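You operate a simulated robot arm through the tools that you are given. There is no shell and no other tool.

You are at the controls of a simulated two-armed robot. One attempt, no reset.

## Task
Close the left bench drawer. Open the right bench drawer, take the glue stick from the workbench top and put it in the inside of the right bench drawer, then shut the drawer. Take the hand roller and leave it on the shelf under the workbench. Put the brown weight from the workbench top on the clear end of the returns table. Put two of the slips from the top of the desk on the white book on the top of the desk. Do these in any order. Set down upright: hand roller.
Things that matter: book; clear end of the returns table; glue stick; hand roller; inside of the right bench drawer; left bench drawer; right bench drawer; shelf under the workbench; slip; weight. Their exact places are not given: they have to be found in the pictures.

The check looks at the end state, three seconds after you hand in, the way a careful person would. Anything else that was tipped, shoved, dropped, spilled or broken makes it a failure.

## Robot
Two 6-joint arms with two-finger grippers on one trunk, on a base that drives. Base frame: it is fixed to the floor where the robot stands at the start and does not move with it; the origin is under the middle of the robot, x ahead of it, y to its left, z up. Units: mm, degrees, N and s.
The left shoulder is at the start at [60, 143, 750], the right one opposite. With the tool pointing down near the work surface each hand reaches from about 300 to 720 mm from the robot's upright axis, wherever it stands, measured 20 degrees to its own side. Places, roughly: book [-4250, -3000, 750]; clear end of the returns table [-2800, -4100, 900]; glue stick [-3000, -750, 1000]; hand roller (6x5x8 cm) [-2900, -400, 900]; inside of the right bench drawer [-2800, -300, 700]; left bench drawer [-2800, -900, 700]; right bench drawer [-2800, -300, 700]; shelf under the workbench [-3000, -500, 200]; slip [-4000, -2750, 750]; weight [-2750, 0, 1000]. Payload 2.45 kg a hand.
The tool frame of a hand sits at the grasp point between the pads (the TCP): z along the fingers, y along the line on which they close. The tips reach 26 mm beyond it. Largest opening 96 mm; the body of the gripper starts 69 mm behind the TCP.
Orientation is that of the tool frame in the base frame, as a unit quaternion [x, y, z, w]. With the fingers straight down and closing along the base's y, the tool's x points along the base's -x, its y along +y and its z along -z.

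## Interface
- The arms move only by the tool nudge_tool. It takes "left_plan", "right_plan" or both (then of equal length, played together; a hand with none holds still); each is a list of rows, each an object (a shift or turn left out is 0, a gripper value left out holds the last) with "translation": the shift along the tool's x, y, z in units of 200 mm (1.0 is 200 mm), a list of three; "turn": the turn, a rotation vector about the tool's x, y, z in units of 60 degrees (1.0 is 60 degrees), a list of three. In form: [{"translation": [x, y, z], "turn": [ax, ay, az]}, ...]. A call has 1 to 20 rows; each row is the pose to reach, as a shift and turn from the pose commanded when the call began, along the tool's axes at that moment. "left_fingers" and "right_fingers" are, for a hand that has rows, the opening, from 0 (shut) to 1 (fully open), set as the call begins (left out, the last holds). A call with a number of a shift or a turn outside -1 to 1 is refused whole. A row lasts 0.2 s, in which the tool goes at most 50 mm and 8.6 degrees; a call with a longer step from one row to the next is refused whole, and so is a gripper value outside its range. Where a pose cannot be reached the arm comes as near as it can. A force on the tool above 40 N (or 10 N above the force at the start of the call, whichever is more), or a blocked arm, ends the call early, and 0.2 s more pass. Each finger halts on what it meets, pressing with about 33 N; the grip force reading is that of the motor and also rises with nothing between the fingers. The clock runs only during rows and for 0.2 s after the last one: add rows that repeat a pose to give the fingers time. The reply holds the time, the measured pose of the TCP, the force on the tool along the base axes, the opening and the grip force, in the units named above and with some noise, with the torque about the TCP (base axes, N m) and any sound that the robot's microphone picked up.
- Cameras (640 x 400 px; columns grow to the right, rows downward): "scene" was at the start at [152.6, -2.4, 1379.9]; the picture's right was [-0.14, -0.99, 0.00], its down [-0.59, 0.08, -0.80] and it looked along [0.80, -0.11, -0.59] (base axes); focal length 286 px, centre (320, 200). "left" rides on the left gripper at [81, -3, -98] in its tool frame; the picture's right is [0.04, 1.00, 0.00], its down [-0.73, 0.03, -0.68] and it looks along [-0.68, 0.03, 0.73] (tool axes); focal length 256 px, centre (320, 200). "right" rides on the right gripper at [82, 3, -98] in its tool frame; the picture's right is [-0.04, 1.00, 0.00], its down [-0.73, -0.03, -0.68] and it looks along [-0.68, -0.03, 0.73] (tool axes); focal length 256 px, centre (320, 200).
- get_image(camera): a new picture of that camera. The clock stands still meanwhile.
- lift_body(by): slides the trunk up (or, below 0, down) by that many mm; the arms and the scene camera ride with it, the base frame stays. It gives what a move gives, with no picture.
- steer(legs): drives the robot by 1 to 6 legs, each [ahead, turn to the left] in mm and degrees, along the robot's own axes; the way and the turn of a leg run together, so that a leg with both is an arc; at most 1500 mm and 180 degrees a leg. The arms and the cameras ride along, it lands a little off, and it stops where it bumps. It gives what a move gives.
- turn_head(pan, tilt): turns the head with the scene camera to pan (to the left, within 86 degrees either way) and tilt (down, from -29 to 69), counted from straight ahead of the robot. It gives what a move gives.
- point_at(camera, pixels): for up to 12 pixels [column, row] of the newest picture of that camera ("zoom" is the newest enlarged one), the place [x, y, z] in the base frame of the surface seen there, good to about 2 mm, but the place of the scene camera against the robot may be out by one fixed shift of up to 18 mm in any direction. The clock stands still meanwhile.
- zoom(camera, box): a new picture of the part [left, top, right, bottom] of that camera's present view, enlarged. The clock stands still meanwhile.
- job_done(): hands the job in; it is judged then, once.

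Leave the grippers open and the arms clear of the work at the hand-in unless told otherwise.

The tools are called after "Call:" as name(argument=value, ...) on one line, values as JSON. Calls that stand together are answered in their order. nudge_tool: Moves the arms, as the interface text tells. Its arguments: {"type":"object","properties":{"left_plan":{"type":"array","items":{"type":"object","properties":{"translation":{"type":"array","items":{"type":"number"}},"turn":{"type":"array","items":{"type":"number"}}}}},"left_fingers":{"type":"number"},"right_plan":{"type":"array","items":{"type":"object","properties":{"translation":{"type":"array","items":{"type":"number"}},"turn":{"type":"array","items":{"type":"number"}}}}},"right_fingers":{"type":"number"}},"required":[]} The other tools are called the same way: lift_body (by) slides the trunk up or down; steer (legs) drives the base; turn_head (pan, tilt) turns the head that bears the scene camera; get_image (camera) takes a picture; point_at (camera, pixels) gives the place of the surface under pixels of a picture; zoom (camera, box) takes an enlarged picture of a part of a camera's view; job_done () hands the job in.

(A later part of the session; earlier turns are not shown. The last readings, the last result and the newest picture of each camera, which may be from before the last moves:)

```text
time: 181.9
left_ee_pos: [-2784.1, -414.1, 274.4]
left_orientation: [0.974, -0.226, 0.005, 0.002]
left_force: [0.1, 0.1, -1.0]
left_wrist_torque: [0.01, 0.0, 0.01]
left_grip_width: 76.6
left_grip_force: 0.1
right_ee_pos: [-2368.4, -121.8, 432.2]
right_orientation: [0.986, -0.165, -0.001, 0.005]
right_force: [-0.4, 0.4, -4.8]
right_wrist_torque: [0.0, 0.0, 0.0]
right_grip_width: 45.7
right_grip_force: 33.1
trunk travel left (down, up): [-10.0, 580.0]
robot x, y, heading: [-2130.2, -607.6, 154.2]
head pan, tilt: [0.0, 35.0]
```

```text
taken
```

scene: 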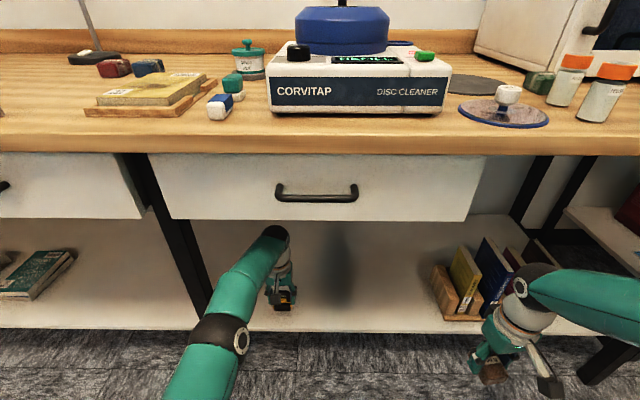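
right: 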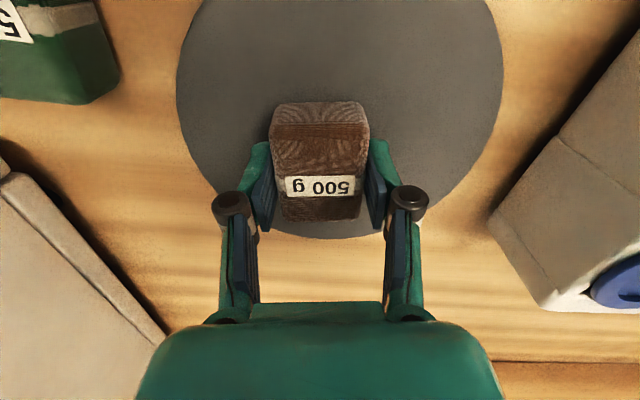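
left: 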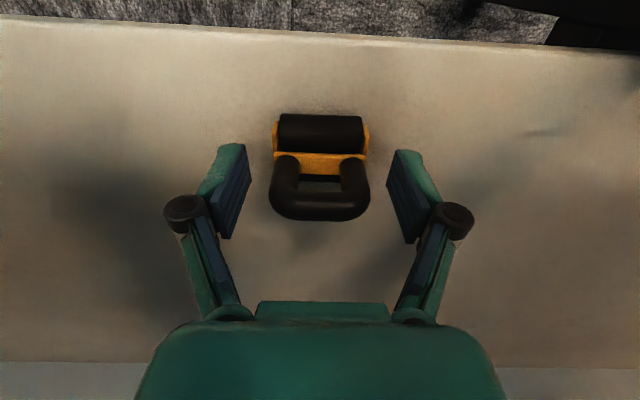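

The roller stands free on the shelf. Raise 20 mm, then withdraw straight back along the reach path.

Call:
nudge_tool(left_plan=[{"translation": [0, 0, -0.05]}, {"translation": [0, 0, -0.12]}, {"translation": [0.15, 0, -0.12]}, {"translation": [0.3, 0, -0.12]}, {"translation": [0.45, 0, -0.12]}, {"translation": [0.6, 0.05, -0.12]}, {"translation": [0.75, 0.1, -0.12]}, {"translation": [0.83, 0.15, -0.12]}])

Call:
get_image(camera="scene")

Call:
get_image(camera="left")

```text
time: 183.7
left_ee_pos: [-2647.8, -513.7, 300.3]
left_orientation: [0.974, -0.225, 0.004, 0.003]
left_force: [-0.8, 0.4, 0.1]
left_wrist_torque: [0.04, -0.02, -0.03]
left_grip_width: 77.1
left_grip_force: 0.0
right_ee_pos: [-2370.6, -121.4, 432.3]
right_orientation: [0.986, -0.165, -0.001, 0.006]
right_force: [-0.4, 0.7, -5.4]
right_wrist_torque: [0.0, -0.02, 0.0]
right_grip_width: 45.6
right_grip_force: 33.2
trunk travel left (down, up): [-10.0, 580.0]
robot x, y, heading: [-2130.3, -605.4, 154.1]
head pan, tilt: [0.0, 35.0]
```

```text
taken
```

scene: 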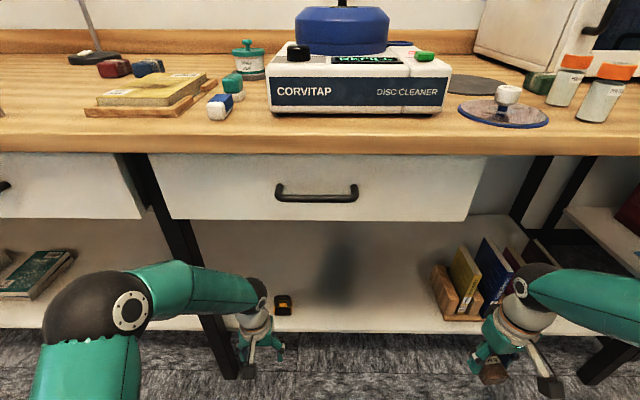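

```text
taken
```

left: 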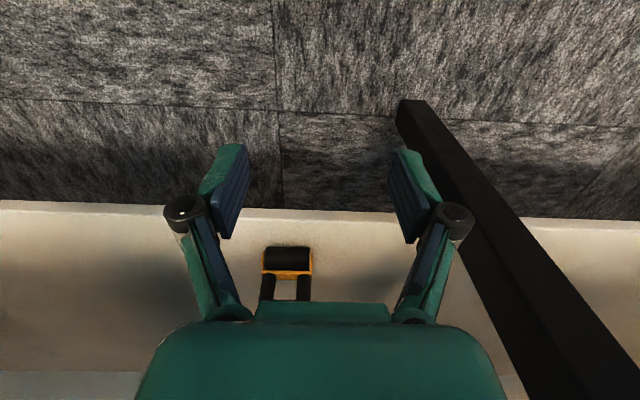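

The roller stands on the shelf at (283,303). Now back away 200 mm and raise the trunk.

Call:
steer(legs=[[-230, 0]])

Call:
lift_body(by=400)

Call:
turn_head(pan=0, tilt=50)

Call:
get_image(camera="scene")

Call:
turn_head(pan=80, tilt=20)

Call:
get_image(camera="scene")

```text
time: 185.4
left_ee_pos: [-2441.0, -612.1, 300.0]
left_orientation: [0.974, -0.226, 0.004, 0.002]
left_force: [-0.1, -0.5, 0.3]
left_wrist_torque: [0.02, 0.0, -0.03]
left_grip_width: 76.9
left_grip_force: 0.0
right_ee_pos: [-2162.4, -221.5, 431.7]
right_orientation: [0.986, -0.165, 0.0, 0.005]
right_force: [0.1, 0.5, -5.3]
right_wrist_torque: [-0.02, 0.01, 0.0]
right_grip_width: 45.7
right_grip_force: 33.2
trunk travel left (down, up): [-10.0, 580.0]
robot x, y, heading: [-1917.4, -706.7, 154.0]
head pan, tilt: [0.0, 35.0]
```

```text
time: 189.3
left_ee_pos: [-2441.5, -613.3, 700.9]
left_orientation: [0.974, -0.226, 0.004, 0.002]
left_force: [0.1, 0.7, 0.5]
left_wrist_torque: [0.0, -0.01, -0.04]
left_grip_width: 76.6
left_grip_force: 0.0
right_ee_pos: [-2161.9, -221.0, 833.1]
right_orientation: [0.986, -0.165, -0.001, 0.005]
right_force: [-0.9, 0.4, -4.9]
right_wrist_torque: [0.0, 0.0, 0.0]
right_grip_width: 45.8
right_grip_force: 32.7
trunk travel left (down, up): [-410.0, 180.0]
robot x, y, heading: [-1922.0, -707.5, 154.2]
head pan, tilt: [0.0, 35.0]
```

```text
time: 190.0
left_ee_pos: [-2441.5, -612.7, 701.0]
left_orientation: [0.974, -0.226, 0.004, 0.002]
left_force: [0.4, 0.0, 0.1]
left_wrist_torque: [0.0, 0.01, 0.01]
left_grip_width: 77.0
left_grip_force: 0.0
right_ee_pos: [-2162.4, -221.3, 833.2]
right_orientation: [0.986, -0.165, -0.001, 0.005]
right_force: [-0.4, -0.2, -4.8]
right_wrist_torque: [-0.03, 0.05, 0.01]
right_grip_width: 46.1
right_grip_force: 33.2
trunk travel left (down, up): [-410.0, 180.0]
robot x, y, heading: [-1919.0, -710.9, 154.1]
head pan, tilt: [0.0, 50.0]
```

```text
taken
```

scene: 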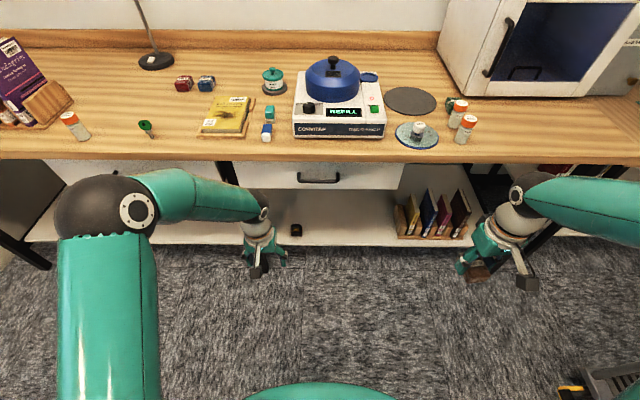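

```text
time: 191.6
left_ee_pos: [-2440.7, -612.8, 699.9]
left_orientation: [0.974, -0.226, 0.004, 0.002]
left_force: [0.5, -0.3, 0.2]
left_wrist_torque: [-0.01, 0.0, -0.03]
left_grip_width: 76.8
left_grip_force: 0.1
right_ee_pos: [-2161.8, -221.3, 834.7]
right_orientation: [0.986, -0.165, -0.001, 0.005]
right_force: [-0.4, 0.5, -5.4]
right_wrist_torque: [-0.01, -0.03, 0.01]
right_grip_width: 45.7
right_grip_force: 32.8
trunk travel left (down, up): [-410.0, 180.0]
robot x, y, heading: [-1919.7, -708.4, 154.0]
head pan, tilt: [80.0, 20.0]
```

```text
taken
```

scene: 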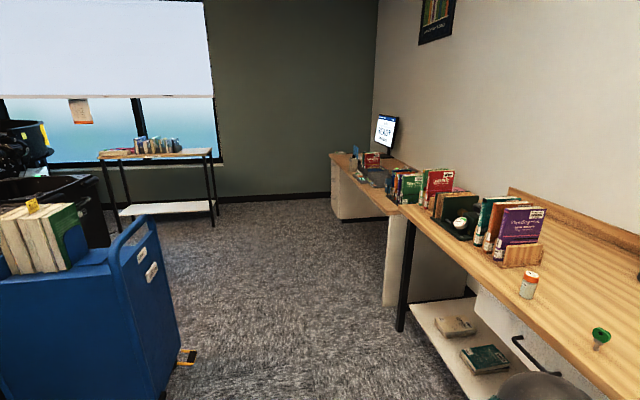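

Roller stands fine on the shelf. To the left I see the blue cart, the returns table by the window (155,155), and the desk. I measure them.

Call:
point_at(camera="scene", pixels=[[100, 158], [130, 158], [205, 152], [215, 215], [122, 228], [190, 365], [140, 225], [165, 385], [395, 205], [405, 320], [330, 165], [345, 210]])

Call:
zoom(camera="scene", box=[70, 90, 260, 230])

```text
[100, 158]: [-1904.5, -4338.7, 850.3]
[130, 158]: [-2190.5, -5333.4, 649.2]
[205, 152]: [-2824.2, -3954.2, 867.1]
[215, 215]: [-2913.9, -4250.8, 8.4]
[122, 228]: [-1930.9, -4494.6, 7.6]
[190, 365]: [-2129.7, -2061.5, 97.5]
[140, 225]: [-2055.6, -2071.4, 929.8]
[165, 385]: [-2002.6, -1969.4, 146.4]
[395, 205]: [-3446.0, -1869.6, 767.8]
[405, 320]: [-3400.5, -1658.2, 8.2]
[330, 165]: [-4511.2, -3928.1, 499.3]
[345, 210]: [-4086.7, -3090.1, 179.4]
```

```text
2.86 times, centred on (165, 160) of scene
```

zoom: 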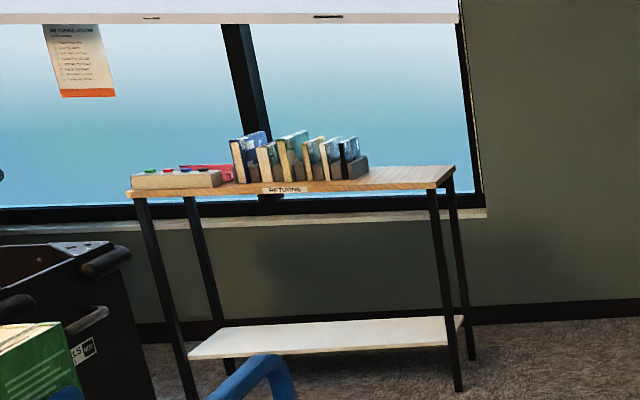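

The returns table's right end (205,152) is clear; it lies at depth 600–800, L≈4800+. I turn left 83° and drive down the corridor between the blue cart and the bench.

Call:
steer(legs=[[0, 42], [0, 41]])

Call:
turn_head(pan=0, tilt=25)

Call:
get_image(camera="scene")

```text
time: 195.4
left_ee_pos: [-2246.0, -1125.0, 701.2]
left_orientation: [0.949, 0.315, 0.005, -0.001]
left_force: [-0.3, 0.6, 0.7]
left_wrist_torque: [-0.01, 0.02, -0.03]
left_grip_width: 76.9
left_grip_force: 0.0
right_ee_pos: [-2467.1, -698.6, 832.9]
right_orientation: [0.928, 0.372, 0.004, 0.004]
right_force: [-0.8, 0.6, -3.8]
right_wrist_torque: [-0.01, -0.01, -0.03]
right_grip_width: 45.8
right_grip_force: 32.8
trunk travel left (down, up): [-410.0, 180.0]
robot x, y, heading: [-1951.2, -664.4, -141.1]
head pan, tilt: [80.0, 20.0]
stopped in leg 2: the robot was blocked; the commanded pose is now the measured one
```

```text
time: 196.9
left_ee_pos: [-2246.6, -1125.5, 702.4]
left_orientation: [0.949, 0.315, 0.004, -0.001]
left_force: [0.2, -0.4, 0.4]
left_wrist_torque: [0.01, -0.02, 0.02]
left_grip_width: 77.0
left_grip_force: 0.1
right_ee_pos: [-2467.2, -696.9, 834.3]
right_orientation: [0.928, 0.373, 0.002, 0.005]
right_force: [-0.2, -0.2, -4.6]
right_wrist_torque: [0.02, 0.02, 0.0]
right_grip_width: 45.4
right_grip_force: 33.0
trunk travel left (down, up): [-410.0, 180.0]
robot x, y, heading: [-1954.0, -663.8, -141.0]
head pan, tilt: [0.0, 25.0]
```

```text
taken
```

scene: 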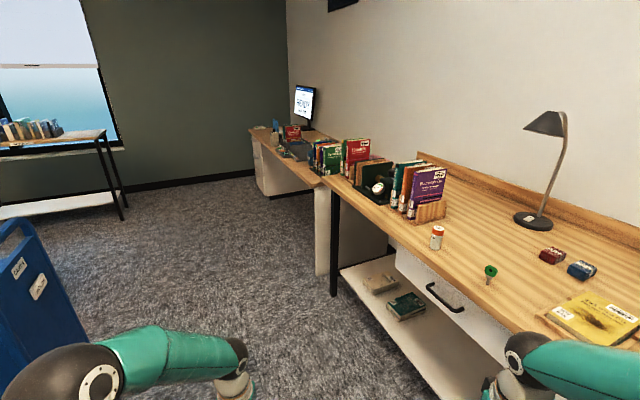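

Stopped at heading 219° ("blocked"), though nothing is near; I continue with the remaining 18° turn.

Call:
steer(legs=[[0, 18]])

Call:
get_image(camera="scene")

```text
time: 198.4
left_ee_pos: [-2092.0, -1194.8, 701.7]
left_orientation: [0.889, 0.458, 0.004, -0.001]
left_force: [0.0, -0.2, -0.8]
left_wrist_torque: [0.0, 0.0, 0.0]
left_grip_width: 76.9
left_grip_force: 0.0
right_ee_pos: [-2433.4, -855.9, 834.6]
right_orientation: [0.858, 0.513, 0.003, 0.005]
right_force: [0.6, -0.7, -4.7]
right_wrist_torque: [-0.02, -0.02, -0.02]
right_grip_width: 45.5
right_grip_force: 33.3
trunk travel left (down, up): [-410.0, 180.0]
robot x, y, heading: [-1964.5, -658.1, -123.3]
head pan, tilt: [0.0, 25.0]
```

```text
taken
```

scene: 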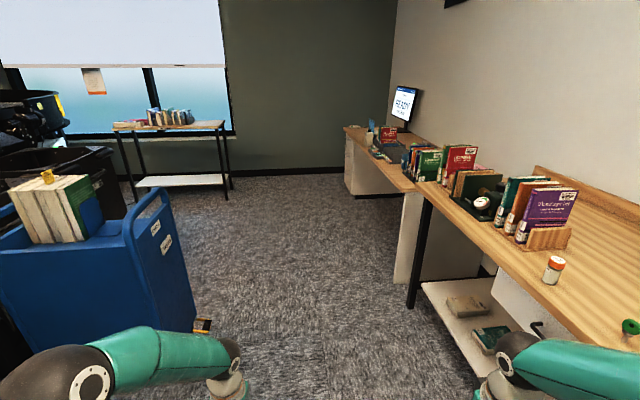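

Heading 236.7°. Drive 1000 mm ahead with a slight left trim, then check.

Call:
steer(legs=[[0, 2.5], [1000, 0]])

Call:
get_image(camera="scene")

```text
time: 204.1
left_ee_pos: [-2569.6, -2056.9, 701.1]
left_orientation: [0.877, 0.48, 0.004, -0.002]
left_force: [-0.4, -1.5, -0.7]
left_wrist_torque: [0.03, 0.01, -0.03]
left_grip_width: 76.9
left_grip_force: 0.0
right_ee_pos: [-2926.5, -1735.1, 833.7]
right_orientation: [0.845, 0.534, 0.003, 0.004]
right_force: [-0.5, -0.9, -4.8]
right_wrist_torque: [-0.01, -0.01, -0.02]
right_grip_width: 45.7
right_grip_force: 32.9
trunk travel left (down, up): [-410.0, 180.0]
robot x, y, heading: [-2471.8, -1514.4, -120.5]
head pan, tilt: [0.0, 25.0]
```

```text
taken
```

scene: 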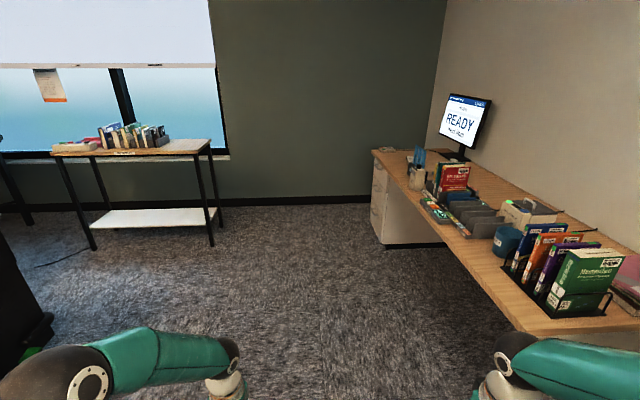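

Passing the cart. Continue 600 mm straight, then turn left toward the returns table.

Call:
steer(legs=[[600, 0], [0, 40]])

Call:
turn_head(pan=-15, tilt=30)

Call:
get_image(camera="scene")

```text
time: 209.6
left_ee_pos: [-2506.0, -2512.0, 703.0]
left_orientation: [0.662, 0.75, 0.003, -0.002]
left_force: [-0.5, 0.0, 0.3]
left_wrist_torque: [-0.02, 0.02, 0.04]
left_grip_width: 76.7
left_grip_force: 0.1
right_ee_pos: [-2987.2, -2493.6, 833.3]
right_orientation: [0.614, 0.789, 0.004, 0.003]
right_force: [-0.6, 0.5, -5.1]
right_wrist_torque: [0.0, -0.04, 0.0]
right_grip_width: 45.6
right_grip_force: 33.0
trunk travel left (down, up): [-410.0, 180.0]
robot x, y, heading: [-2809.5, -2037.2, -80.7]
head pan, tilt: [0.0, 25.0]
```

```text
time: 210.4
left_ee_pos: [-2506.8, -2511.0, 703.2]
left_orientation: [0.663, 0.749, 0.004, -0.002]
left_force: [0.1, 0.2, 0.0]
left_wrist_torque: [-0.02, 0.01, 0.0]
left_grip_width: 76.7
left_grip_force: 0.0
right_ee_pos: [-2986.1, -2493.4, 834.2]
right_orientation: [0.615, 0.789, 0.005, 0.003]
right_force: [-0.3, 0.4, -4.9]
right_wrist_torque: [0.0, -0.03, 0.02]
right_grip_width: 45.4
right_grip_force: 33.0
trunk travel left (down, up): [-410.0, 180.0]
robot x, y, heading: [-2812.6, -2039.6, -80.7]
head pan, tilt: [-15.0, 30.0]
```

```text
taken
```

scene: 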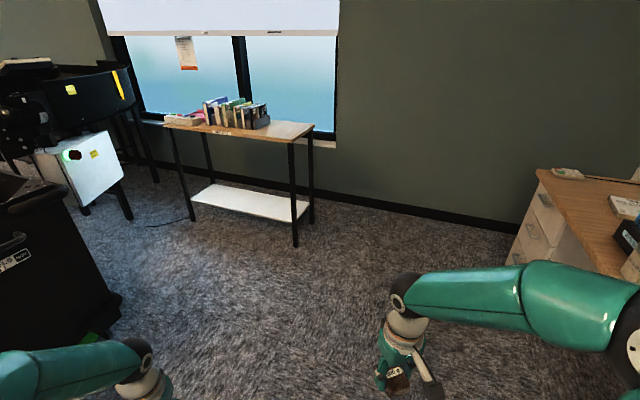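

I see the returns table with its clear right end at (290,130). I measure the table and the black bin on the left.

Call:
point_at(camera="scene", pixels=[[290, 140], [308, 126], [275, 130], [285, 127], [295, 247], [312, 222], [170, 125], [195, 217], [118, 295], [100, 330], [262, 122], [130, 215]])

Call:
zoom(camera="scene", box=[150, 80, 330, 160])

```text
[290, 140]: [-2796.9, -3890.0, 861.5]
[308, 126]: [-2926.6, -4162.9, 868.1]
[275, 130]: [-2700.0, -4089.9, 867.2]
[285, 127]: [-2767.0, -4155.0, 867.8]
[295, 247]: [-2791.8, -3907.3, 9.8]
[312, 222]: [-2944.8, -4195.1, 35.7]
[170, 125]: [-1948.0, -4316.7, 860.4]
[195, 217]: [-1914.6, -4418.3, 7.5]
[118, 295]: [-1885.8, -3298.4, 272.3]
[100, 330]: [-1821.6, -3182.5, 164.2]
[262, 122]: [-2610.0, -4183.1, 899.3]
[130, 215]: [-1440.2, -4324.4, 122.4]
```

```text
3.56 times, centred on (240, 120) of scene
```

zoom: 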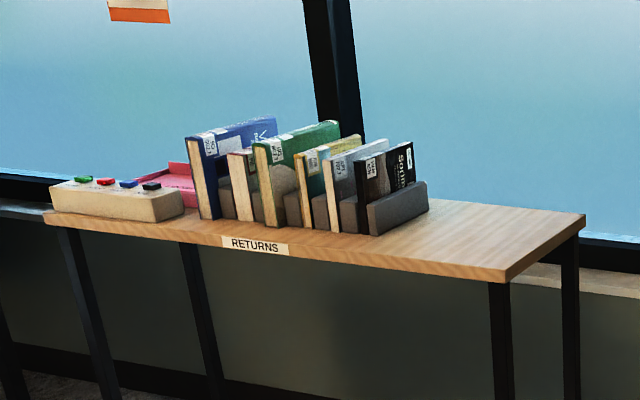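

Table front edge at L≈4730, clear end spans depth ~500–780, top z≈859. I raise the trunk 170 mm, lift the left hand, then drive to a stand-off in front of it.

Call:
lift_body(by=170)

Call:
nudge_tool(left_plan=[{"translation": [0, 0, -0.2]}, {"translation": [0, 0, -0.4]}, {"translation": [0, 0, -0.6]}, {"translation": [0, 0, -0.75]}])

Call:
steer(legs=[[0, 8], [1380, 0]])

Call:
steer(legs=[[0, -43]])

Call:
turn_head(pan=0, tilt=35)

Call:
get_image(camera="scene")

```text
time: 212.3
left_ee_pos: [-2506.6, -2511.5, 873.4]
left_orientation: [0.662, 0.75, 0.003, -0.003]
left_force: [-0.1, -0.1, -0.2]
left_wrist_torque: [-0.01, -0.02, -0.02]
left_grip_width: 76.7
left_grip_force: 0.1
right_ee_pos: [-2986.1, -2493.2, 1005.0]
right_orientation: [0.614, 0.789, 0.005, 0.002]
right_force: [-0.2, 0.0, -5.3]
right_wrist_torque: [0.0, 0.0, -0.01]
right_grip_width: 45.8
right_grip_force: 33.4
trunk travel left (down, up): [-580.0, 10.0]
robot x, y, heading: [-2805.0, -2035.4, -80.9]
head pan, tilt: [-15.0, 30.0]
```

```text
time: 213.3
left_ee_pos: [-2507.3, -2513.2, 1022.8]
left_orientation: [0.663, 0.749, 0.004, -0.003]
left_force: [-0.7, -0.4, 0.5]
left_wrist_torque: [0.0, 0.0, 0.02]
left_grip_width: 76.8
left_grip_force: 0.0
right_ee_pos: [-2985.7, -2493.3, 1004.3]
right_orientation: [0.614, 0.789, 0.005, 0.002]
right_force: [-0.7, 0.4, -5.0]
right_wrist_torque: [0.05, 0.01, -0.01]
right_grip_width: 45.6
right_grip_force: 32.9
trunk travel left (down, up): [-580.0, 10.0]
robot x, y, heading: [-2807.6, -2037.7, -80.8]
head pan, tilt: [-15.0, 30.0]
```

```text
time: 221.0
left_ee_pos: [-2037.6, -3782.8, 1021.2]
left_orientation: [0.609, 0.793, 0.004, -0.003]
left_force: [0.4, 0.0, -0.4]
left_wrist_torque: [0.02, -0.03, 0.03]
left_grip_width: 76.9
left_grip_force: 0.2
right_ee_pos: [-2516.1, -3827.8, 1005.3]
right_orientation: [0.558, 0.83, 0.005, 0.002]
right_force: [0.1, -0.1, -4.8]
right_wrist_torque: [-0.02, 0.01, -0.01]
right_grip_width: 46.0
right_grip_force: 33.3
trunk travel left (down, up): [-580.0, 10.0]
robot x, y, heading: [-2399.2, -3354.4, -72.8]
head pan, tilt: [-15.0, 30.0]
```

```text
time: 223.6
left_ee_pos: [-2435.6, -3915.1, 1022.0]
left_orientation: [0.86, 0.511, 0.005, -0.002]
left_force: [-0.2, -1.0, 0.1]
left_wrist_torque: [0.0, -0.01, 0.0]
left_grip_width: 76.8
left_grip_force: 0.0
right_ee_pos: [-2813.2, -3618.2, 1005.4]
right_orientation: [0.826, 0.563, 0.004, 0.004]
right_force: [-0.7, 0.1, -5.9]
right_wrist_torque: [0.01, 0.0, 0.0]
right_grip_width: 45.6
right_grip_force: 32.4
trunk travel left (down, up): [-580.0, 10.0]
robot x, y, heading: [-2367.5, -3367.5, -116.1]
head pan, tilt: [-15.0, 30.0]
```

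```text
time: 224.4
left_ee_pos: [-2432.9, -3914.7, 1023.1]
left_orientation: [0.859, 0.511, 0.003, -0.001]
left_force: [0.5, -0.2, 0.7]
left_wrist_torque: [0.04, 0.06, 0.0]
left_grip_width: 76.9
left_grip_force: 0.1
right_ee_pos: [-2809.6, -3618.6, 1006.2]
right_orientation: [0.826, 0.564, 0.003, 0.004]
right_force: [-0.1, -0.7, -5.0]
right_wrist_torque: [-0.02, -0.01, -0.01]
right_grip_width: 45.8
right_grip_force: 32.8
trunk travel left (down, up): [-580.0, 10.0]
robot x, y, heading: [-2371.1, -3370.1, -116.1]
head pan, tilt: [0.0, 35.0]
```

```text
taken
```

scene: 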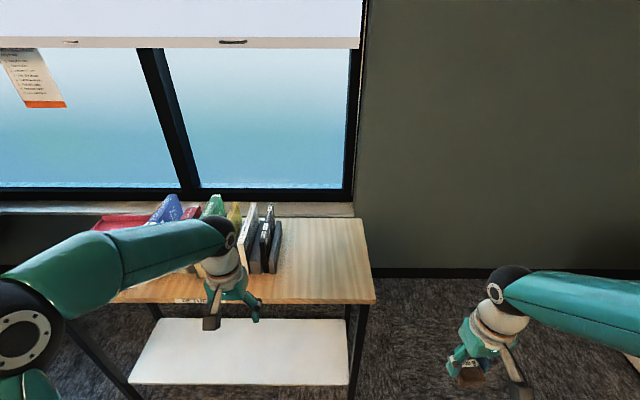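

The table is straight ahead; its clear right end is at (330,250). I retract the left hand and drive 190 mm ahead.

Call:
nudge_tool(left_plan=[{"translation": [0.2, 0.1, 0]}, {"translation": [0.4, 0.2, 0]}, {"translation": [0.6, 0.3, 0]}, {"translation": [0.8, 0.4, 0]}])

Call:
steer(legs=[[190, 0]])

Call:
get_image(camera="scene")

Call:
get_image(camera="right")

```text
time: 225.4
left_ee_pos: [-2287.3, -3809.1, 1024.4]
left_orientation: [0.859, 0.511, 0.003, 0.0]
left_force: [-0.3, -0.3, -0.4]
left_wrist_torque: [-0.03, 0.0, -0.01]
left_grip_width: 76.5
left_grip_force: 0.1
right_ee_pos: [-2811.7, -3616.2, 1005.9]
right_orientation: [0.826, 0.563, 0.002, 0.005]
right_force: [-0.1, 0.6, -4.2]
right_wrist_torque: [-0.02, -0.01, 0.0]
right_grip_width: 45.8
right_grip_force: 32.6
trunk travel left (down, up): [-580.0, 10.0]
robot x, y, heading: [-2366.9, -3370.8, -115.6]
head pan, tilt: [0.0, 35.0]
```

```text
time: 226.9
left_ee_pos: [-2371.9, -3980.2, 1023.5]
left_orientation: [0.86, 0.511, 0.005, -0.001]
left_force: [0.1, -0.5, 0.3]
left_wrist_torque: [0.02, 0.03, 0.01]
left_grip_width: 76.9
left_grip_force: 0.0
right_ee_pos: [-2896.6, -3788.4, 1004.7]
right_orientation: [0.826, 0.564, 0.004, 0.004]
right_force: [0.0, -0.8, -4.9]
right_wrist_torque: [-0.01, -0.02, 0.0]
right_grip_width: 45.6
right_grip_force: 33.1
trunk travel left (down, up): [-580.0, 10.0]
robot x, y, heading: [-2456.3, -3540.5, -116.0]
head pan, tilt: [0.0, 35.0]
```

```text
taken
```

scene: 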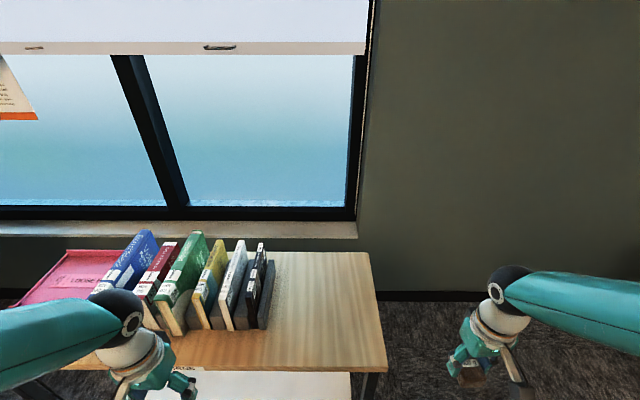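

```text
taken
```

right: 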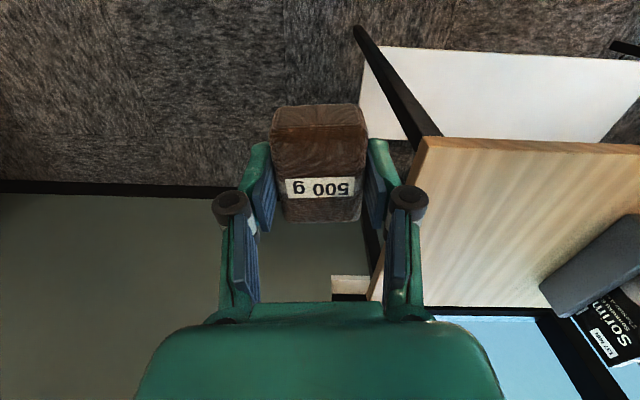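

The right wrist camera sees the table's clear end. I measure its corner, surface, and bookend.

Call:
point_at(camera="right", pixels=[[428, 145], [460, 180], [500, 220], [560, 160], [620, 155], [440, 290], [545, 285], [600, 240], [470, 290], [520, 200]])

Call:
point_at(camera="scene", pixels=[[320, 320], [370, 365], [300, 300], [330, 265], [280, 300], [365, 260], [270, 262], [265, 325]])

```text
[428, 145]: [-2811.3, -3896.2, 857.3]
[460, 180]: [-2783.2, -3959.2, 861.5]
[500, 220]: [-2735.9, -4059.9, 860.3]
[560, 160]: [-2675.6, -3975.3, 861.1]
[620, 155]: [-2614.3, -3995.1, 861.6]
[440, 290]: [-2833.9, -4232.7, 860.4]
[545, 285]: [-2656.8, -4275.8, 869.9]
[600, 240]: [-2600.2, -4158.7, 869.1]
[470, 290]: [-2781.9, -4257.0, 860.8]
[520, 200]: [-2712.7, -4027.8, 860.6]
```

```text
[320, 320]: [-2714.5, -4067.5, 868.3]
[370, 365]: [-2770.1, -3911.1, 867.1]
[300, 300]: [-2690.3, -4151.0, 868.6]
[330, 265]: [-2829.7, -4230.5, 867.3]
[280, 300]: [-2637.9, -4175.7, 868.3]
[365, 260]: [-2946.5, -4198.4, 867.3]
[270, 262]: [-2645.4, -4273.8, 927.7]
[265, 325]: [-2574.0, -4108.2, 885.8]
```

Table z = 860.7, clear span 480–785. Target spot (-2740,-4077). Move the right hand there at height 1005 in two steps.

Call:
nudge_tool(right_plan=[{"translation": [-0.1, 0.16, 0]}, {"translation": [-0.22, 0.32, 0]}, {"translation": [-0.37, 0.48, 0]}, {"translation": [-0.53, 0.63, 0]}])

Call:
nudge_tool(right_plan=[{"translation": [-0.13, 0.16, 0]}, {"translation": [-0.26, 0.32, 0]}, {"translation": [-0.4, 0.48, 0]}, {"translation": [-0.53, 0.625, 0]}, {"translation": [-0.53, 0.625, 0]}])

Call:
get_image(camera="right")

Call:
get_image(camera="scene")

```text
time: 227.9
left_ee_pos: [-2370.6, -3982.2, 1022.4]
left_orientation: [0.859, 0.512, 0.005, -0.001]
left_force: [-0.5, -0.4, 0.4]
left_wrist_torque: [0.03, -0.02, -0.01]
left_grip_width: 76.8
left_grip_force: 0.0
right_ee_pos: [-2816.6, -3934.3, 1006.8]
right_orientation: [0.826, 0.564, 0.004, 0.003]
right_force: [0.6, 0.4, -4.8]
right_wrist_torque: [0.02, -0.01, -0.03]
right_grip_width: 46.0
right_grip_force: 33.4
trunk travel left (down, up): [-580.0, 10.0]
robot x, y, heading: [-2454.1, -3539.5, -116.0]
head pan, tilt: [0.0, 35.0]
```

```text
time: 229.1
left_ee_pos: [-2371.0, -3981.0, 1025.7]
left_orientation: [0.859, 0.512, 0.003, 0.0]
left_force: [0.2, -1.0, -0.4]
left_wrist_torque: [-0.04, -0.02, 0.05]
left_grip_width: 76.7
left_grip_force: 0.1
right_ee_pos: [-2739.8, -4075.8, 1008.5]
right_orientation: [0.826, 0.563, 0.003, 0.004]
right_force: [0.7, 0.8, -4.3]
right_wrist_torque: [0.01, -0.05, -0.01]
right_grip_width: 45.7
right_grip_force: 32.3
trunk travel left (down, up): [-580.0, 10.0]
robot x, y, heading: [-2452.5, -3537.5, -116.1]
head pan, tilt: [0.0, 35.0]
```

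```text
taken
```

right: 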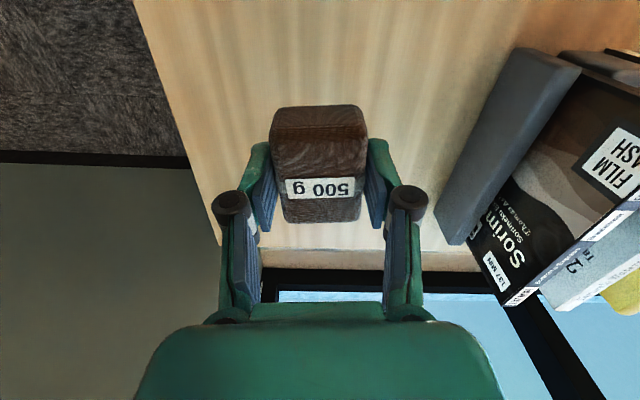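

```text
taken
```

scene: 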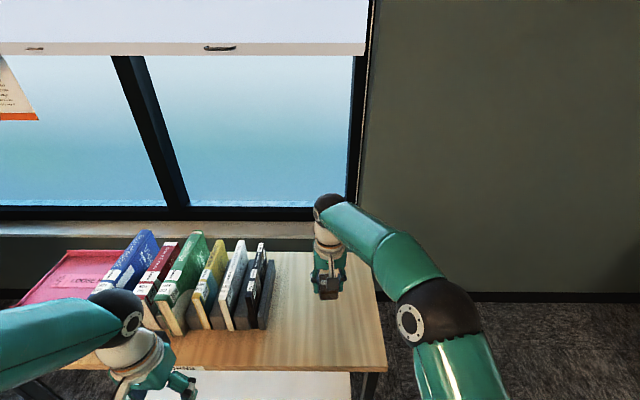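

The weight hangs over the clear end. Lower 113 mm.

Call:
nudge_tool(right_plan=[{"translation": [0, 0, 0.15]}, {"translation": [0, 0, 0.3]}, {"translation": [0, 0, 0.43]}, {"translation": [0, 0, 0.52]}, {"translation": [0, 0, 0.565]}, {"translation": [0, 0, 0.565]}])

Call:
nudge_tool(right_plan=[{"translation": [0, 0, 0.008]}, {"translation": [0, 0, 0.012]}, {"translation": [0, 0, 0.012]}])

```text
time: 230.5
left_ee_pos: [-2371.0, -3980.6, 1024.5]
left_orientation: [0.86, 0.511, 0.005, -0.001]
left_force: [-0.2, 0.3, -1.6]
left_wrist_torque: [-0.03, 0.0, 0.0]
left_grip_width: 76.7
left_grip_force: 0.0
right_ee_pos: [-2738.2, -4077.2, 894.8]
right_orientation: [0.827, 0.563, 0.004, 0.004]
right_force: [-0.5, 0.4, -4.0]
right_wrist_torque: [0.01, 0.02, -0.02]
right_grip_width: 46.0
right_grip_force: 33.5
trunk travel left (down, up): [-580.0, 10.0]
robot x, y, heading: [-2450.6, -3542.6, -116.3]
head pan, tilt: [0.0, 35.0]
```

```text
time: 231.3
left_ee_pos: [-2372.4, -3980.6, 1025.0]
left_orientation: [0.859, 0.511, 0.003, -0.001]
left_force: [-0.5, -0.5, 0.8]
left_wrist_torque: [0.0, -0.01, 0.02]
left_grip_width: 76.7
left_grip_force: 0.1
right_ee_pos: [-2737.8, -4077.2, 893.2]
right_orientation: [0.826, 0.563, 0.003, 0.005]
right_force: [-0.3, -0.3, -1.3]
right_wrist_torque: [-0.1, 0.12, 0.0]
right_grip_width: 45.9
right_grip_force: 32.7
trunk travel left (down, up): [-580.0, 10.0]
robot x, y, heading: [-2454.9, -3536.3, -116.3]
head pan, tilt: [0.0, 35.0]
```

The load is partly off the hand (force -5 → -1.3 N): it touches. One more mm down and open.

Call:
nudge_tool(right_plan=[{"translation": [0, 0, 0.005]}, {"translation": [0, 0, 0.005]}])

Call:
nudge_tool(right_plan=[{"translation": [0, 0, 0]}, {"translation": [0, 0, 0]}, {"translation": [0, 0, 0]}, {"translation": [0, 0, 0]}], right_fingers=0.85)

Call:
nudge_tool(right_plan=[{"translation": [0, 0, -0.1]}, {"translation": [0, 0, -0.3]}, {"translation": [0, 0, -0.5]}, {"translation": [0, 0, -0.6]}])

Call:
get_image(camera="right")

```text
time: 231.9
left_ee_pos: [-2371.3, -3979.8, 1024.2]
left_orientation: [0.86, 0.511, 0.003, -0.002]
left_force: [-0.3, 0.9, -0.3]
left_wrist_torque: [0.0, -0.01, -0.03]
left_grip_width: 76.9
left_grip_force: 0.0
right_ee_pos: [-2736.7, -4076.9, 892.6]
right_orientation: [0.826, 0.564, 0.003, 0.004]
right_force: [-0.2, -1.4, 8.0]
right_wrist_torque: [0.15, 0.28, 0.02]
right_grip_width: 46.0
right_grip_force: 32.9
trunk travel left (down, up): [-580.0, 10.0]
robot x, y, heading: [-2452.0, -3536.7, -115.7]
head pan, tilt: [0.0, 35.0]
```

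```text
time: 232.9
left_ee_pos: [-2370.4, -3979.9, 1024.1]
left_orientation: [0.859, 0.511, 0.004, -0.001]
left_force: [0.1, 0.1, -0.1]
left_wrist_torque: [0.01, 0.02, 0.02]
left_grip_width: 76.8
left_grip_force: 0.1
right_ee_pos: [-2738.0, -4077.2, 891.7]
right_orientation: [0.826, 0.564, 0.004, 0.003]
right_force: [-0.7, 0.2, 0.2]
right_wrist_torque: [-0.01, -0.01, -0.06]
right_grip_width: 81.6
right_grip_force: 0.1
trunk travel left (down, up): [-580.0, 10.0]
robot x, y, heading: [-2451.0, -3534.4, -116.1]
head pan, tilt: [0.0, 35.0]
```

```text
time: 233.9
left_ee_pos: [-2370.5, -3980.7, 1023.8]
left_orientation: [0.86, 0.511, 0.002, -0.001]
left_force: [-0.2, -0.7, 0.5]
left_wrist_torque: [-0.03, -0.01, -0.02]
left_grip_width: 76.8
left_grip_force: 0.1
right_ee_pos: [-2739.2, -4075.8, 1013.5]
right_orientation: [0.826, 0.563, 0.004, 0.004]
right_force: [-0.5, 0.2, 0.7]
right_wrist_torque: [0.01, -0.03, 0.0]
right_grip_width: 81.6
right_grip_force: 0.1
trunk travel left (down, up): [-580.0, 10.0]
robot x, y, heading: [-2453.3, -3537.3, -116.3]
head pan, tilt: [0.0, 35.0]
```

```text
taken
```

right: 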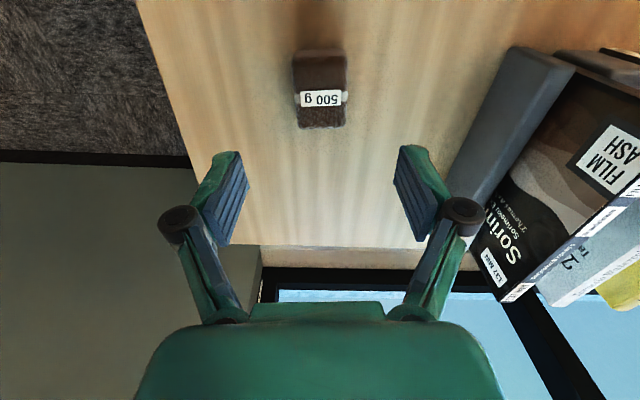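

The weight stands on the clear end. Withdraw the right hand back and to the right, then back the robot 150 mm.

Call:
nudge_tool(right_plan=[{"translation": [0.2, 0, 0]}, {"translation": [0.4, 0, 0]}, {"translation": [0.6, -0.1, 0]}, {"translation": [0.8, -0.2, 0]}, {"translation": [0.95, -0.35, 0]}, {"translation": [0.95, -0.5, 0]}])

Call:
get_image(camera="scene")

Call:
steer(legs=[[-150, 0]])

Call:
turn_head(pan=-80, tilt=25)

Call:
get_image(camera="scene")

```text
time: 235.3
left_ee_pos: [-2372.4, -3980.6, 1025.0]
left_orientation: [0.86, 0.511, 0.003, -0.001]
left_force: [0.0, 0.1, 0.1]
left_wrist_torque: [0.0, -0.02, 0.0]
left_grip_width: 77.0
left_grip_force: 0.3
right_ee_pos: [-2763.3, -3861.6, 1012.5]
right_orientation: [0.826, 0.564, 0.003, 0.005]
right_force: [-0.6, 0.7, 0.1]
right_wrist_torque: [0.02, 0.01, 0.01]
right_grip_width: 81.5
right_grip_force: 0.1
trunk travel left (down, up): [-580.0, 10.0]
robot x, y, heading: [-2450.4, -3536.4, -115.9]
head pan, tilt: [0.0, 35.0]
```

```text
taken
```

scene: 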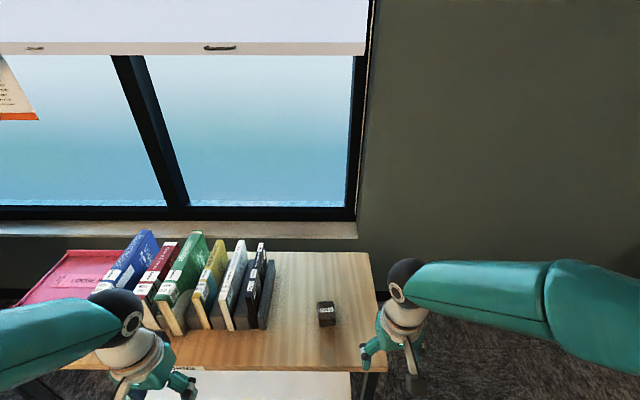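

```text
time: 236.7
left_ee_pos: [-2304.5, -3842.7, 1025.6]
left_orientation: [0.859, 0.511, 0.003, -0.001]
left_force: [1.2, -1.0, 0.0]
left_wrist_torque: [-0.02, 0.0, 0.0]
left_grip_width: 76.7
left_grip_force: 0.0
right_ee_pos: [-2694.8, -3724.8, 1013.5]
right_orientation: [0.826, 0.564, 0.004, 0.004]
right_force: [0.4, 0.3, 0.6]
right_wrist_torque: [-0.06, 0.03, -0.04]
right_grip_width: 81.7
right_grip_force: 0.0
trunk travel left (down, up): [-580.0, 10.0]
robot x, y, heading: [-2391.0, -3402.6, -116.0]
head pan, tilt: [0.0, 35.0]
```

```text
time: 238.2
left_ee_pos: [-2305.0, -3844.5, 1024.9]
left_orientation: [0.859, 0.511, 0.004, -0.001]
left_force: [-0.2, 0.2, -0.6]
left_wrist_torque: [-0.02, -0.03, -0.02]
left_grip_width: 76.8
left_grip_force: 0.1
right_ee_pos: [-2695.5, -3724.9, 1013.1]
right_orientation: [0.826, 0.564, 0.004, 0.004]
right_force: [-0.6, 0.4, -0.7]
right_wrist_torque: [0.02, 0.02, 0.01]
right_grip_width: 81.7
right_grip_force: 0.0
trunk travel left (down, up): [-580.0, 10.0]
robot x, y, heading: [-2384.8, -3403.6, -116.1]
head pan, tilt: [-80.0, 25.0]
```

```text
taken
```

scene: 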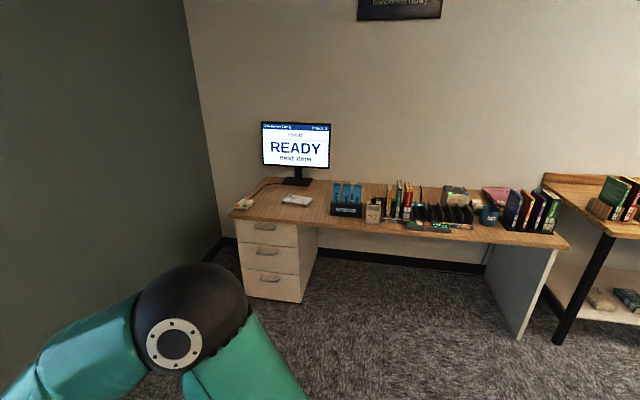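

The desk is visible to my right. I zoom into its top to find the white book and the slips.

Call:
zoom(camera="scene", box=[220, 160, 400, 250])

Call:
zoom(camera="scene", box=[380, 170, 560, 260])

Call:
point_at(camera="scene", pixels=[[298, 200], [245, 205], [345, 195], [345, 210], [375, 215], [390, 200], [420, 225], [455, 195], [490, 215], [300, 212], [400, 230], [560, 245]])

```text
3.56 times, centred on (310, 205) of scene
```

zoom: 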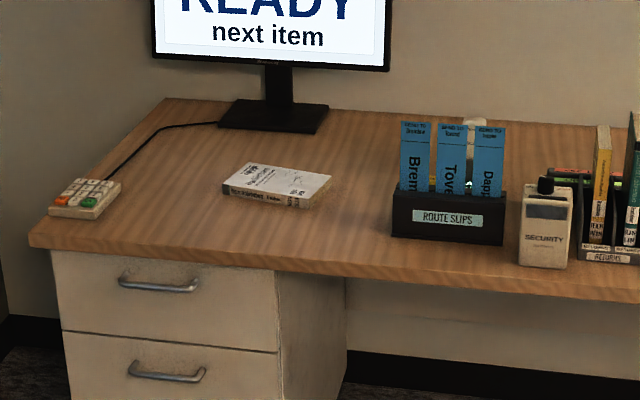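

```text
3.56 times, centred on (470, 215) of scene
```

zoom: 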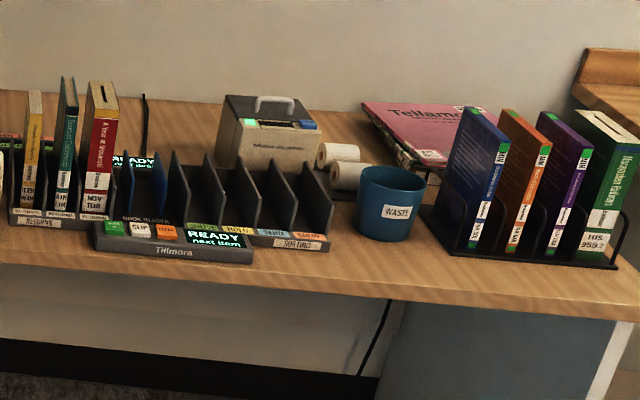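

```text
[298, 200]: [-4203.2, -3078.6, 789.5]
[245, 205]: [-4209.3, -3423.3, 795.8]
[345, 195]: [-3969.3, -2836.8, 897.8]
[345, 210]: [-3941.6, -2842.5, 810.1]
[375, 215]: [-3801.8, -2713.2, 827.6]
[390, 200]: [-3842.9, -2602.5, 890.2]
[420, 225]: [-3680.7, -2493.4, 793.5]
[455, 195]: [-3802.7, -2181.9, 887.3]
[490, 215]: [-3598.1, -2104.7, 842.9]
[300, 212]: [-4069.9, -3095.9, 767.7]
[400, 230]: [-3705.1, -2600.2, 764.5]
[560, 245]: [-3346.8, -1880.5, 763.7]
```

I see the white book (298,200) and the blue route slips standing in a holder (345,200). I'll turn right toward the desk and drive near it, lateral place L≈4310.

Call:
steer(legs=[[0, -40], [0, -37]])

Call:
turn_head(pan=0, tilt=30)

Call:
get_image(camera="scene")

```text
time: 242.3
left_ee_pos: [-2775.2, -3633.8, 1026.2]
left_orientation: [0.998, -0.068, 0.004, 0.002]
left_force: [-0.6, 0.0, 0.4]
left_wrist_torque: [-0.06, -0.02, 0.01]
left_grip_width: 76.8
left_grip_force: 0.1
right_ee_pos: [-2802.2, -3224.3, 1013.5]
right_orientation: [1.0, -0.006, 0.001, 0.006]
right_force: [0.0, 0.7, 0.3]
right_wrist_torque: [-0.07, 0.02, 0.02]
right_grip_width: 81.6
right_grip_force: 0.1
trunk travel left (down, up): [-580.0, 10.0]
robot x, y, heading: [-2391.2, -3442.4, 173.2]
head pan, tilt: [-80.0, 25.0]
stopped in leg 2: the robot was blocked; the commanded pose is now the measured one
```

```text
time: 243.8
left_ee_pos: [-2775.9, -3636.5, 1025.1]
left_orientation: [0.998, -0.068, 0.005, 0.001]
left_force: [-0.8, 0.2, -0.1]
left_wrist_torque: [0.01, -0.01, 0.0]
left_grip_width: 76.6
left_grip_force: 0.2
right_ee_pos: [-2802.2, -3229.6, 1013.1]
right_orientation: [1.0, -0.006, 0.0, 0.005]
right_force: [0.2, -0.6, 0.5]
right_wrist_torque: [-0.03, 0.02, 0.01]
right_grip_width: 81.5
right_grip_force: 0.2
trunk travel left (down, up): [-580.0, 10.0]
robot x, y, heading: [-2393.9, -3449.5, 173.3]
head pan, tilt: [0.0, 30.0]
```

```text
taken
```

scene: 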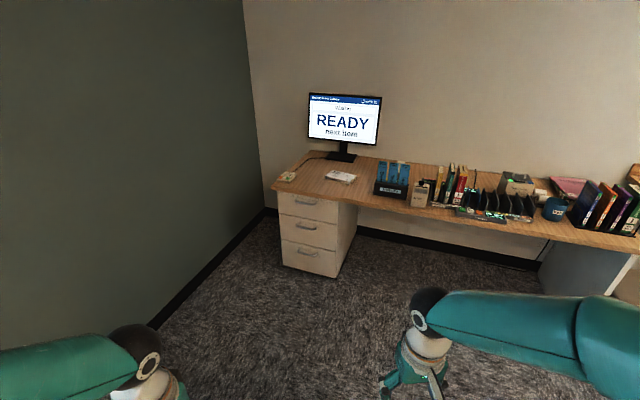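

Heading 173° now. I trim right 9.5° and drive 880 mm toward the desk.

Call:
steer(legs=[[0, -9.5], [880, 0]])

Call:
steer(legs=[[0, -10]])

Call:
get_image(camera="scene")

```text
time: 249.2
left_ee_pos: [-3642.4, -3325.6, 1025.2]
left_orientation: [0.989, -0.15, 0.004, 0.001]
left_force: [-0.6, -0.3, 0.0]
left_wrist_torque: [-0.03, 0.0, 0.03]
left_grip_width: 76.9
left_grip_force: 0.1
right_ee_pos: [-3602.5, -2919.0, 1012.4]
right_orientation: [0.996, -0.088, 0.0, 0.005]
right_force: [-0.2, 0.1, -0.7]
right_wrist_torque: [-0.01, 0.01, 0.01]
right_grip_width: 81.6
right_grip_force: 0.0
trunk travel left (down, up): [-580.0, 10.0]
robot x, y, heading: [-3235.6, -3206.0, 163.6]
head pan, tilt: [0.0, 30.0]
```

```text
time: 250.4
left_ee_pos: [-3655.7, -3253.1, 1026.2]
left_orientation: [0.972, -0.236, 0.003, 0.002]
left_force: [-0.2, 0.4, 0.4]
left_wrist_torque: [0.0, 0.0, -0.05]
left_grip_width: 76.8
left_grip_force: 0.0
right_ee_pos: [-3545.6, -2858.8, 1014.6]
right_orientation: [0.985, -0.174, 0.0, 0.006]
right_force: [0.1, -0.1, 0.4]
right_wrist_torque: [-0.02, 0.03, 0.0]
right_grip_width: 81.8
right_grip_force: 0.1
trunk travel left (down, up): [-580.0, 10.0]
robot x, y, heading: [-3233.3, -3206.9, 153.4]
head pan, tilt: [0.0, 30.0]
```

```text
taken
```

scene: 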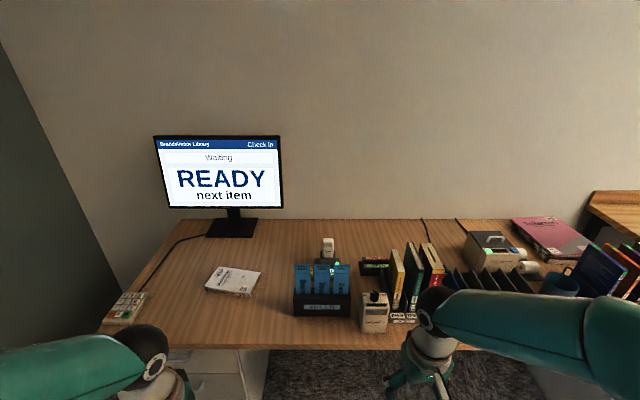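

I now face the desk; holder at (322,290) straight ahead, book at (233,280). Zoom in for detail.

Call:
zoom(camera="scene", box=[270, 225, 400, 335])

Call:
point_at(camera="zoom", pixels=[[150, 150], [255, 150], [350, 150], [150, 210], [255, 210], [350, 210], [250, 300], [130, 290], [390, 290], [250, 250]])

Call:
zoom(camera="scene", box=[180, 235, 290, 320])

Call:
point_at(camera="scene", pixels=[[233, 280], [206, 287], [222, 268], [260, 272], [247, 294], [222, 293], [240, 270], [225, 340], [320, 345], [130, 300], [250, 305], [290, 300]])

```text
3.64 times, centred on (335, 280) of scene
```

zoom: 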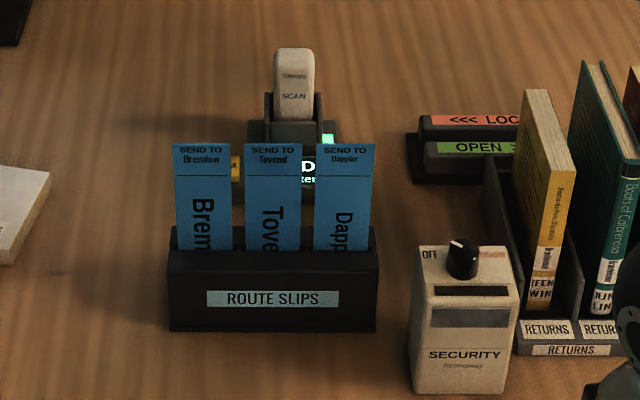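

```text
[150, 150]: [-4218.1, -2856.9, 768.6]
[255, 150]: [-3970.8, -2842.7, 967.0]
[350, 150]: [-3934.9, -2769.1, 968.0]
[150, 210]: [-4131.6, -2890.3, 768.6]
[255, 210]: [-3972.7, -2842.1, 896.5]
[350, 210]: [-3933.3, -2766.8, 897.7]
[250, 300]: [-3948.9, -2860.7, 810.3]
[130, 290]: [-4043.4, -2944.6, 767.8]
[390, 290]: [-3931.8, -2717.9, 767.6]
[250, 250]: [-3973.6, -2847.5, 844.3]
```

```text
4.71 times, centred on (235, 278) of scene
```

zoom: 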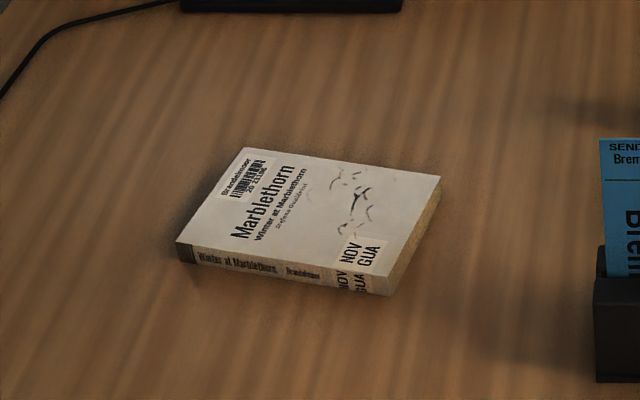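

```text
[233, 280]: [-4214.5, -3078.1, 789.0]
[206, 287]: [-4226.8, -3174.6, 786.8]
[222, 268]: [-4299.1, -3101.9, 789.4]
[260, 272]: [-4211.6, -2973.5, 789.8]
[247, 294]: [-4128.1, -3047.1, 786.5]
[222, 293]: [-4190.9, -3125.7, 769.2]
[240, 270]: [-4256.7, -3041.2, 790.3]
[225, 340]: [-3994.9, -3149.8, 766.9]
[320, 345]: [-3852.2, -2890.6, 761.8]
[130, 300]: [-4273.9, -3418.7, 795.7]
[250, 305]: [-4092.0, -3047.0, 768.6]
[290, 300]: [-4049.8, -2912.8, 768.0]
```

Three slips stand side by side (each ≈62 mm wide, tops z≈960); the book is ≈162×102 mm, top z≈781. Drive nearer (300 mm) with a small shift to the left.

Call:
steer(legs=[[0, 9], [290, 0], [0, -9]])

Call:
turn_head(pan=5, tilt=45)

Call:
get_image(camera="scene")

Call:
get_image(camera="left")

```text
time: 253.8
left_ee_pos: [-3932.1, -3167.1, 1025.9]
left_orientation: [0.972, -0.236, 0.004, 0.001]
left_force: [0.7, -0.2, 0.7]
left_wrist_torque: [0.02, 0.02, 0.02]
left_grip_width: 76.8
left_grip_force: 0.1
right_ee_pos: [-3821.1, -2774.7, 1014.3]
right_orientation: [0.985, -0.175, -0.002, 0.005]
right_force: [0.9, 0.2, 0.4]
right_wrist_torque: [-0.03, 0.03, 0.02]
right_grip_width: 81.4
right_grip_force: 0.0
trunk travel left (down, up): [-580.0, 10.0]
robot x, y, heading: [-3514.8, -3129.9, 153.6]
head pan, tilt: [0.0, 30.0]
```

```text
time: 254.6
left_ee_pos: [-3931.4, -3167.0, 1026.0]
left_orientation: [0.972, -0.236, 0.003, 0.002]
left_force: [0.6, 0.5, 0.4]
left_wrist_torque: [0.02, 0.02, 0.03]
left_grip_width: 76.9
left_grip_force: 0.0
right_ee_pos: [-3821.8, -2773.8, 1014.4]
right_orientation: [0.984, -0.176, 0.0, 0.005]
right_force: [0.6, -0.2, -0.1]
right_wrist_torque: [0.02, 0.0, 0.03]
right_grip_width: 81.5
right_grip_force: 0.1
trunk travel left (down, up): [-580.0, 10.0]
robot x, y, heading: [-3517.3, -3131.3, 153.5]
head pan, tilt: [5.0, 45.0]
```

```text
taken
```

scene: 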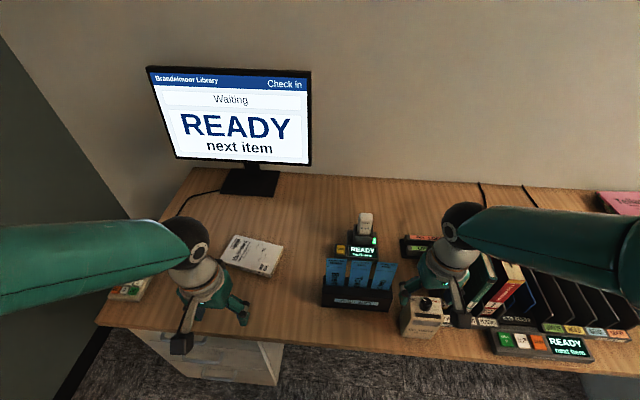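

```text
taken
```

left: 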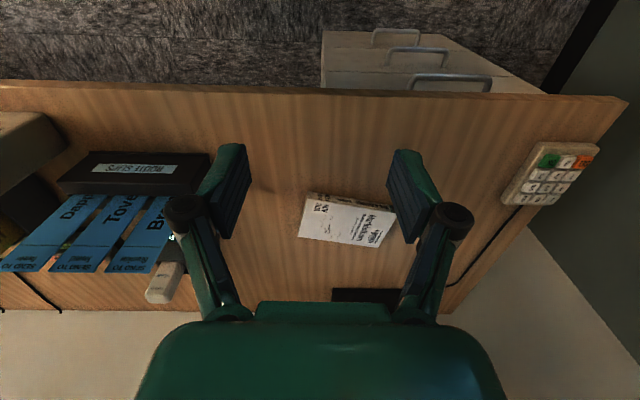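

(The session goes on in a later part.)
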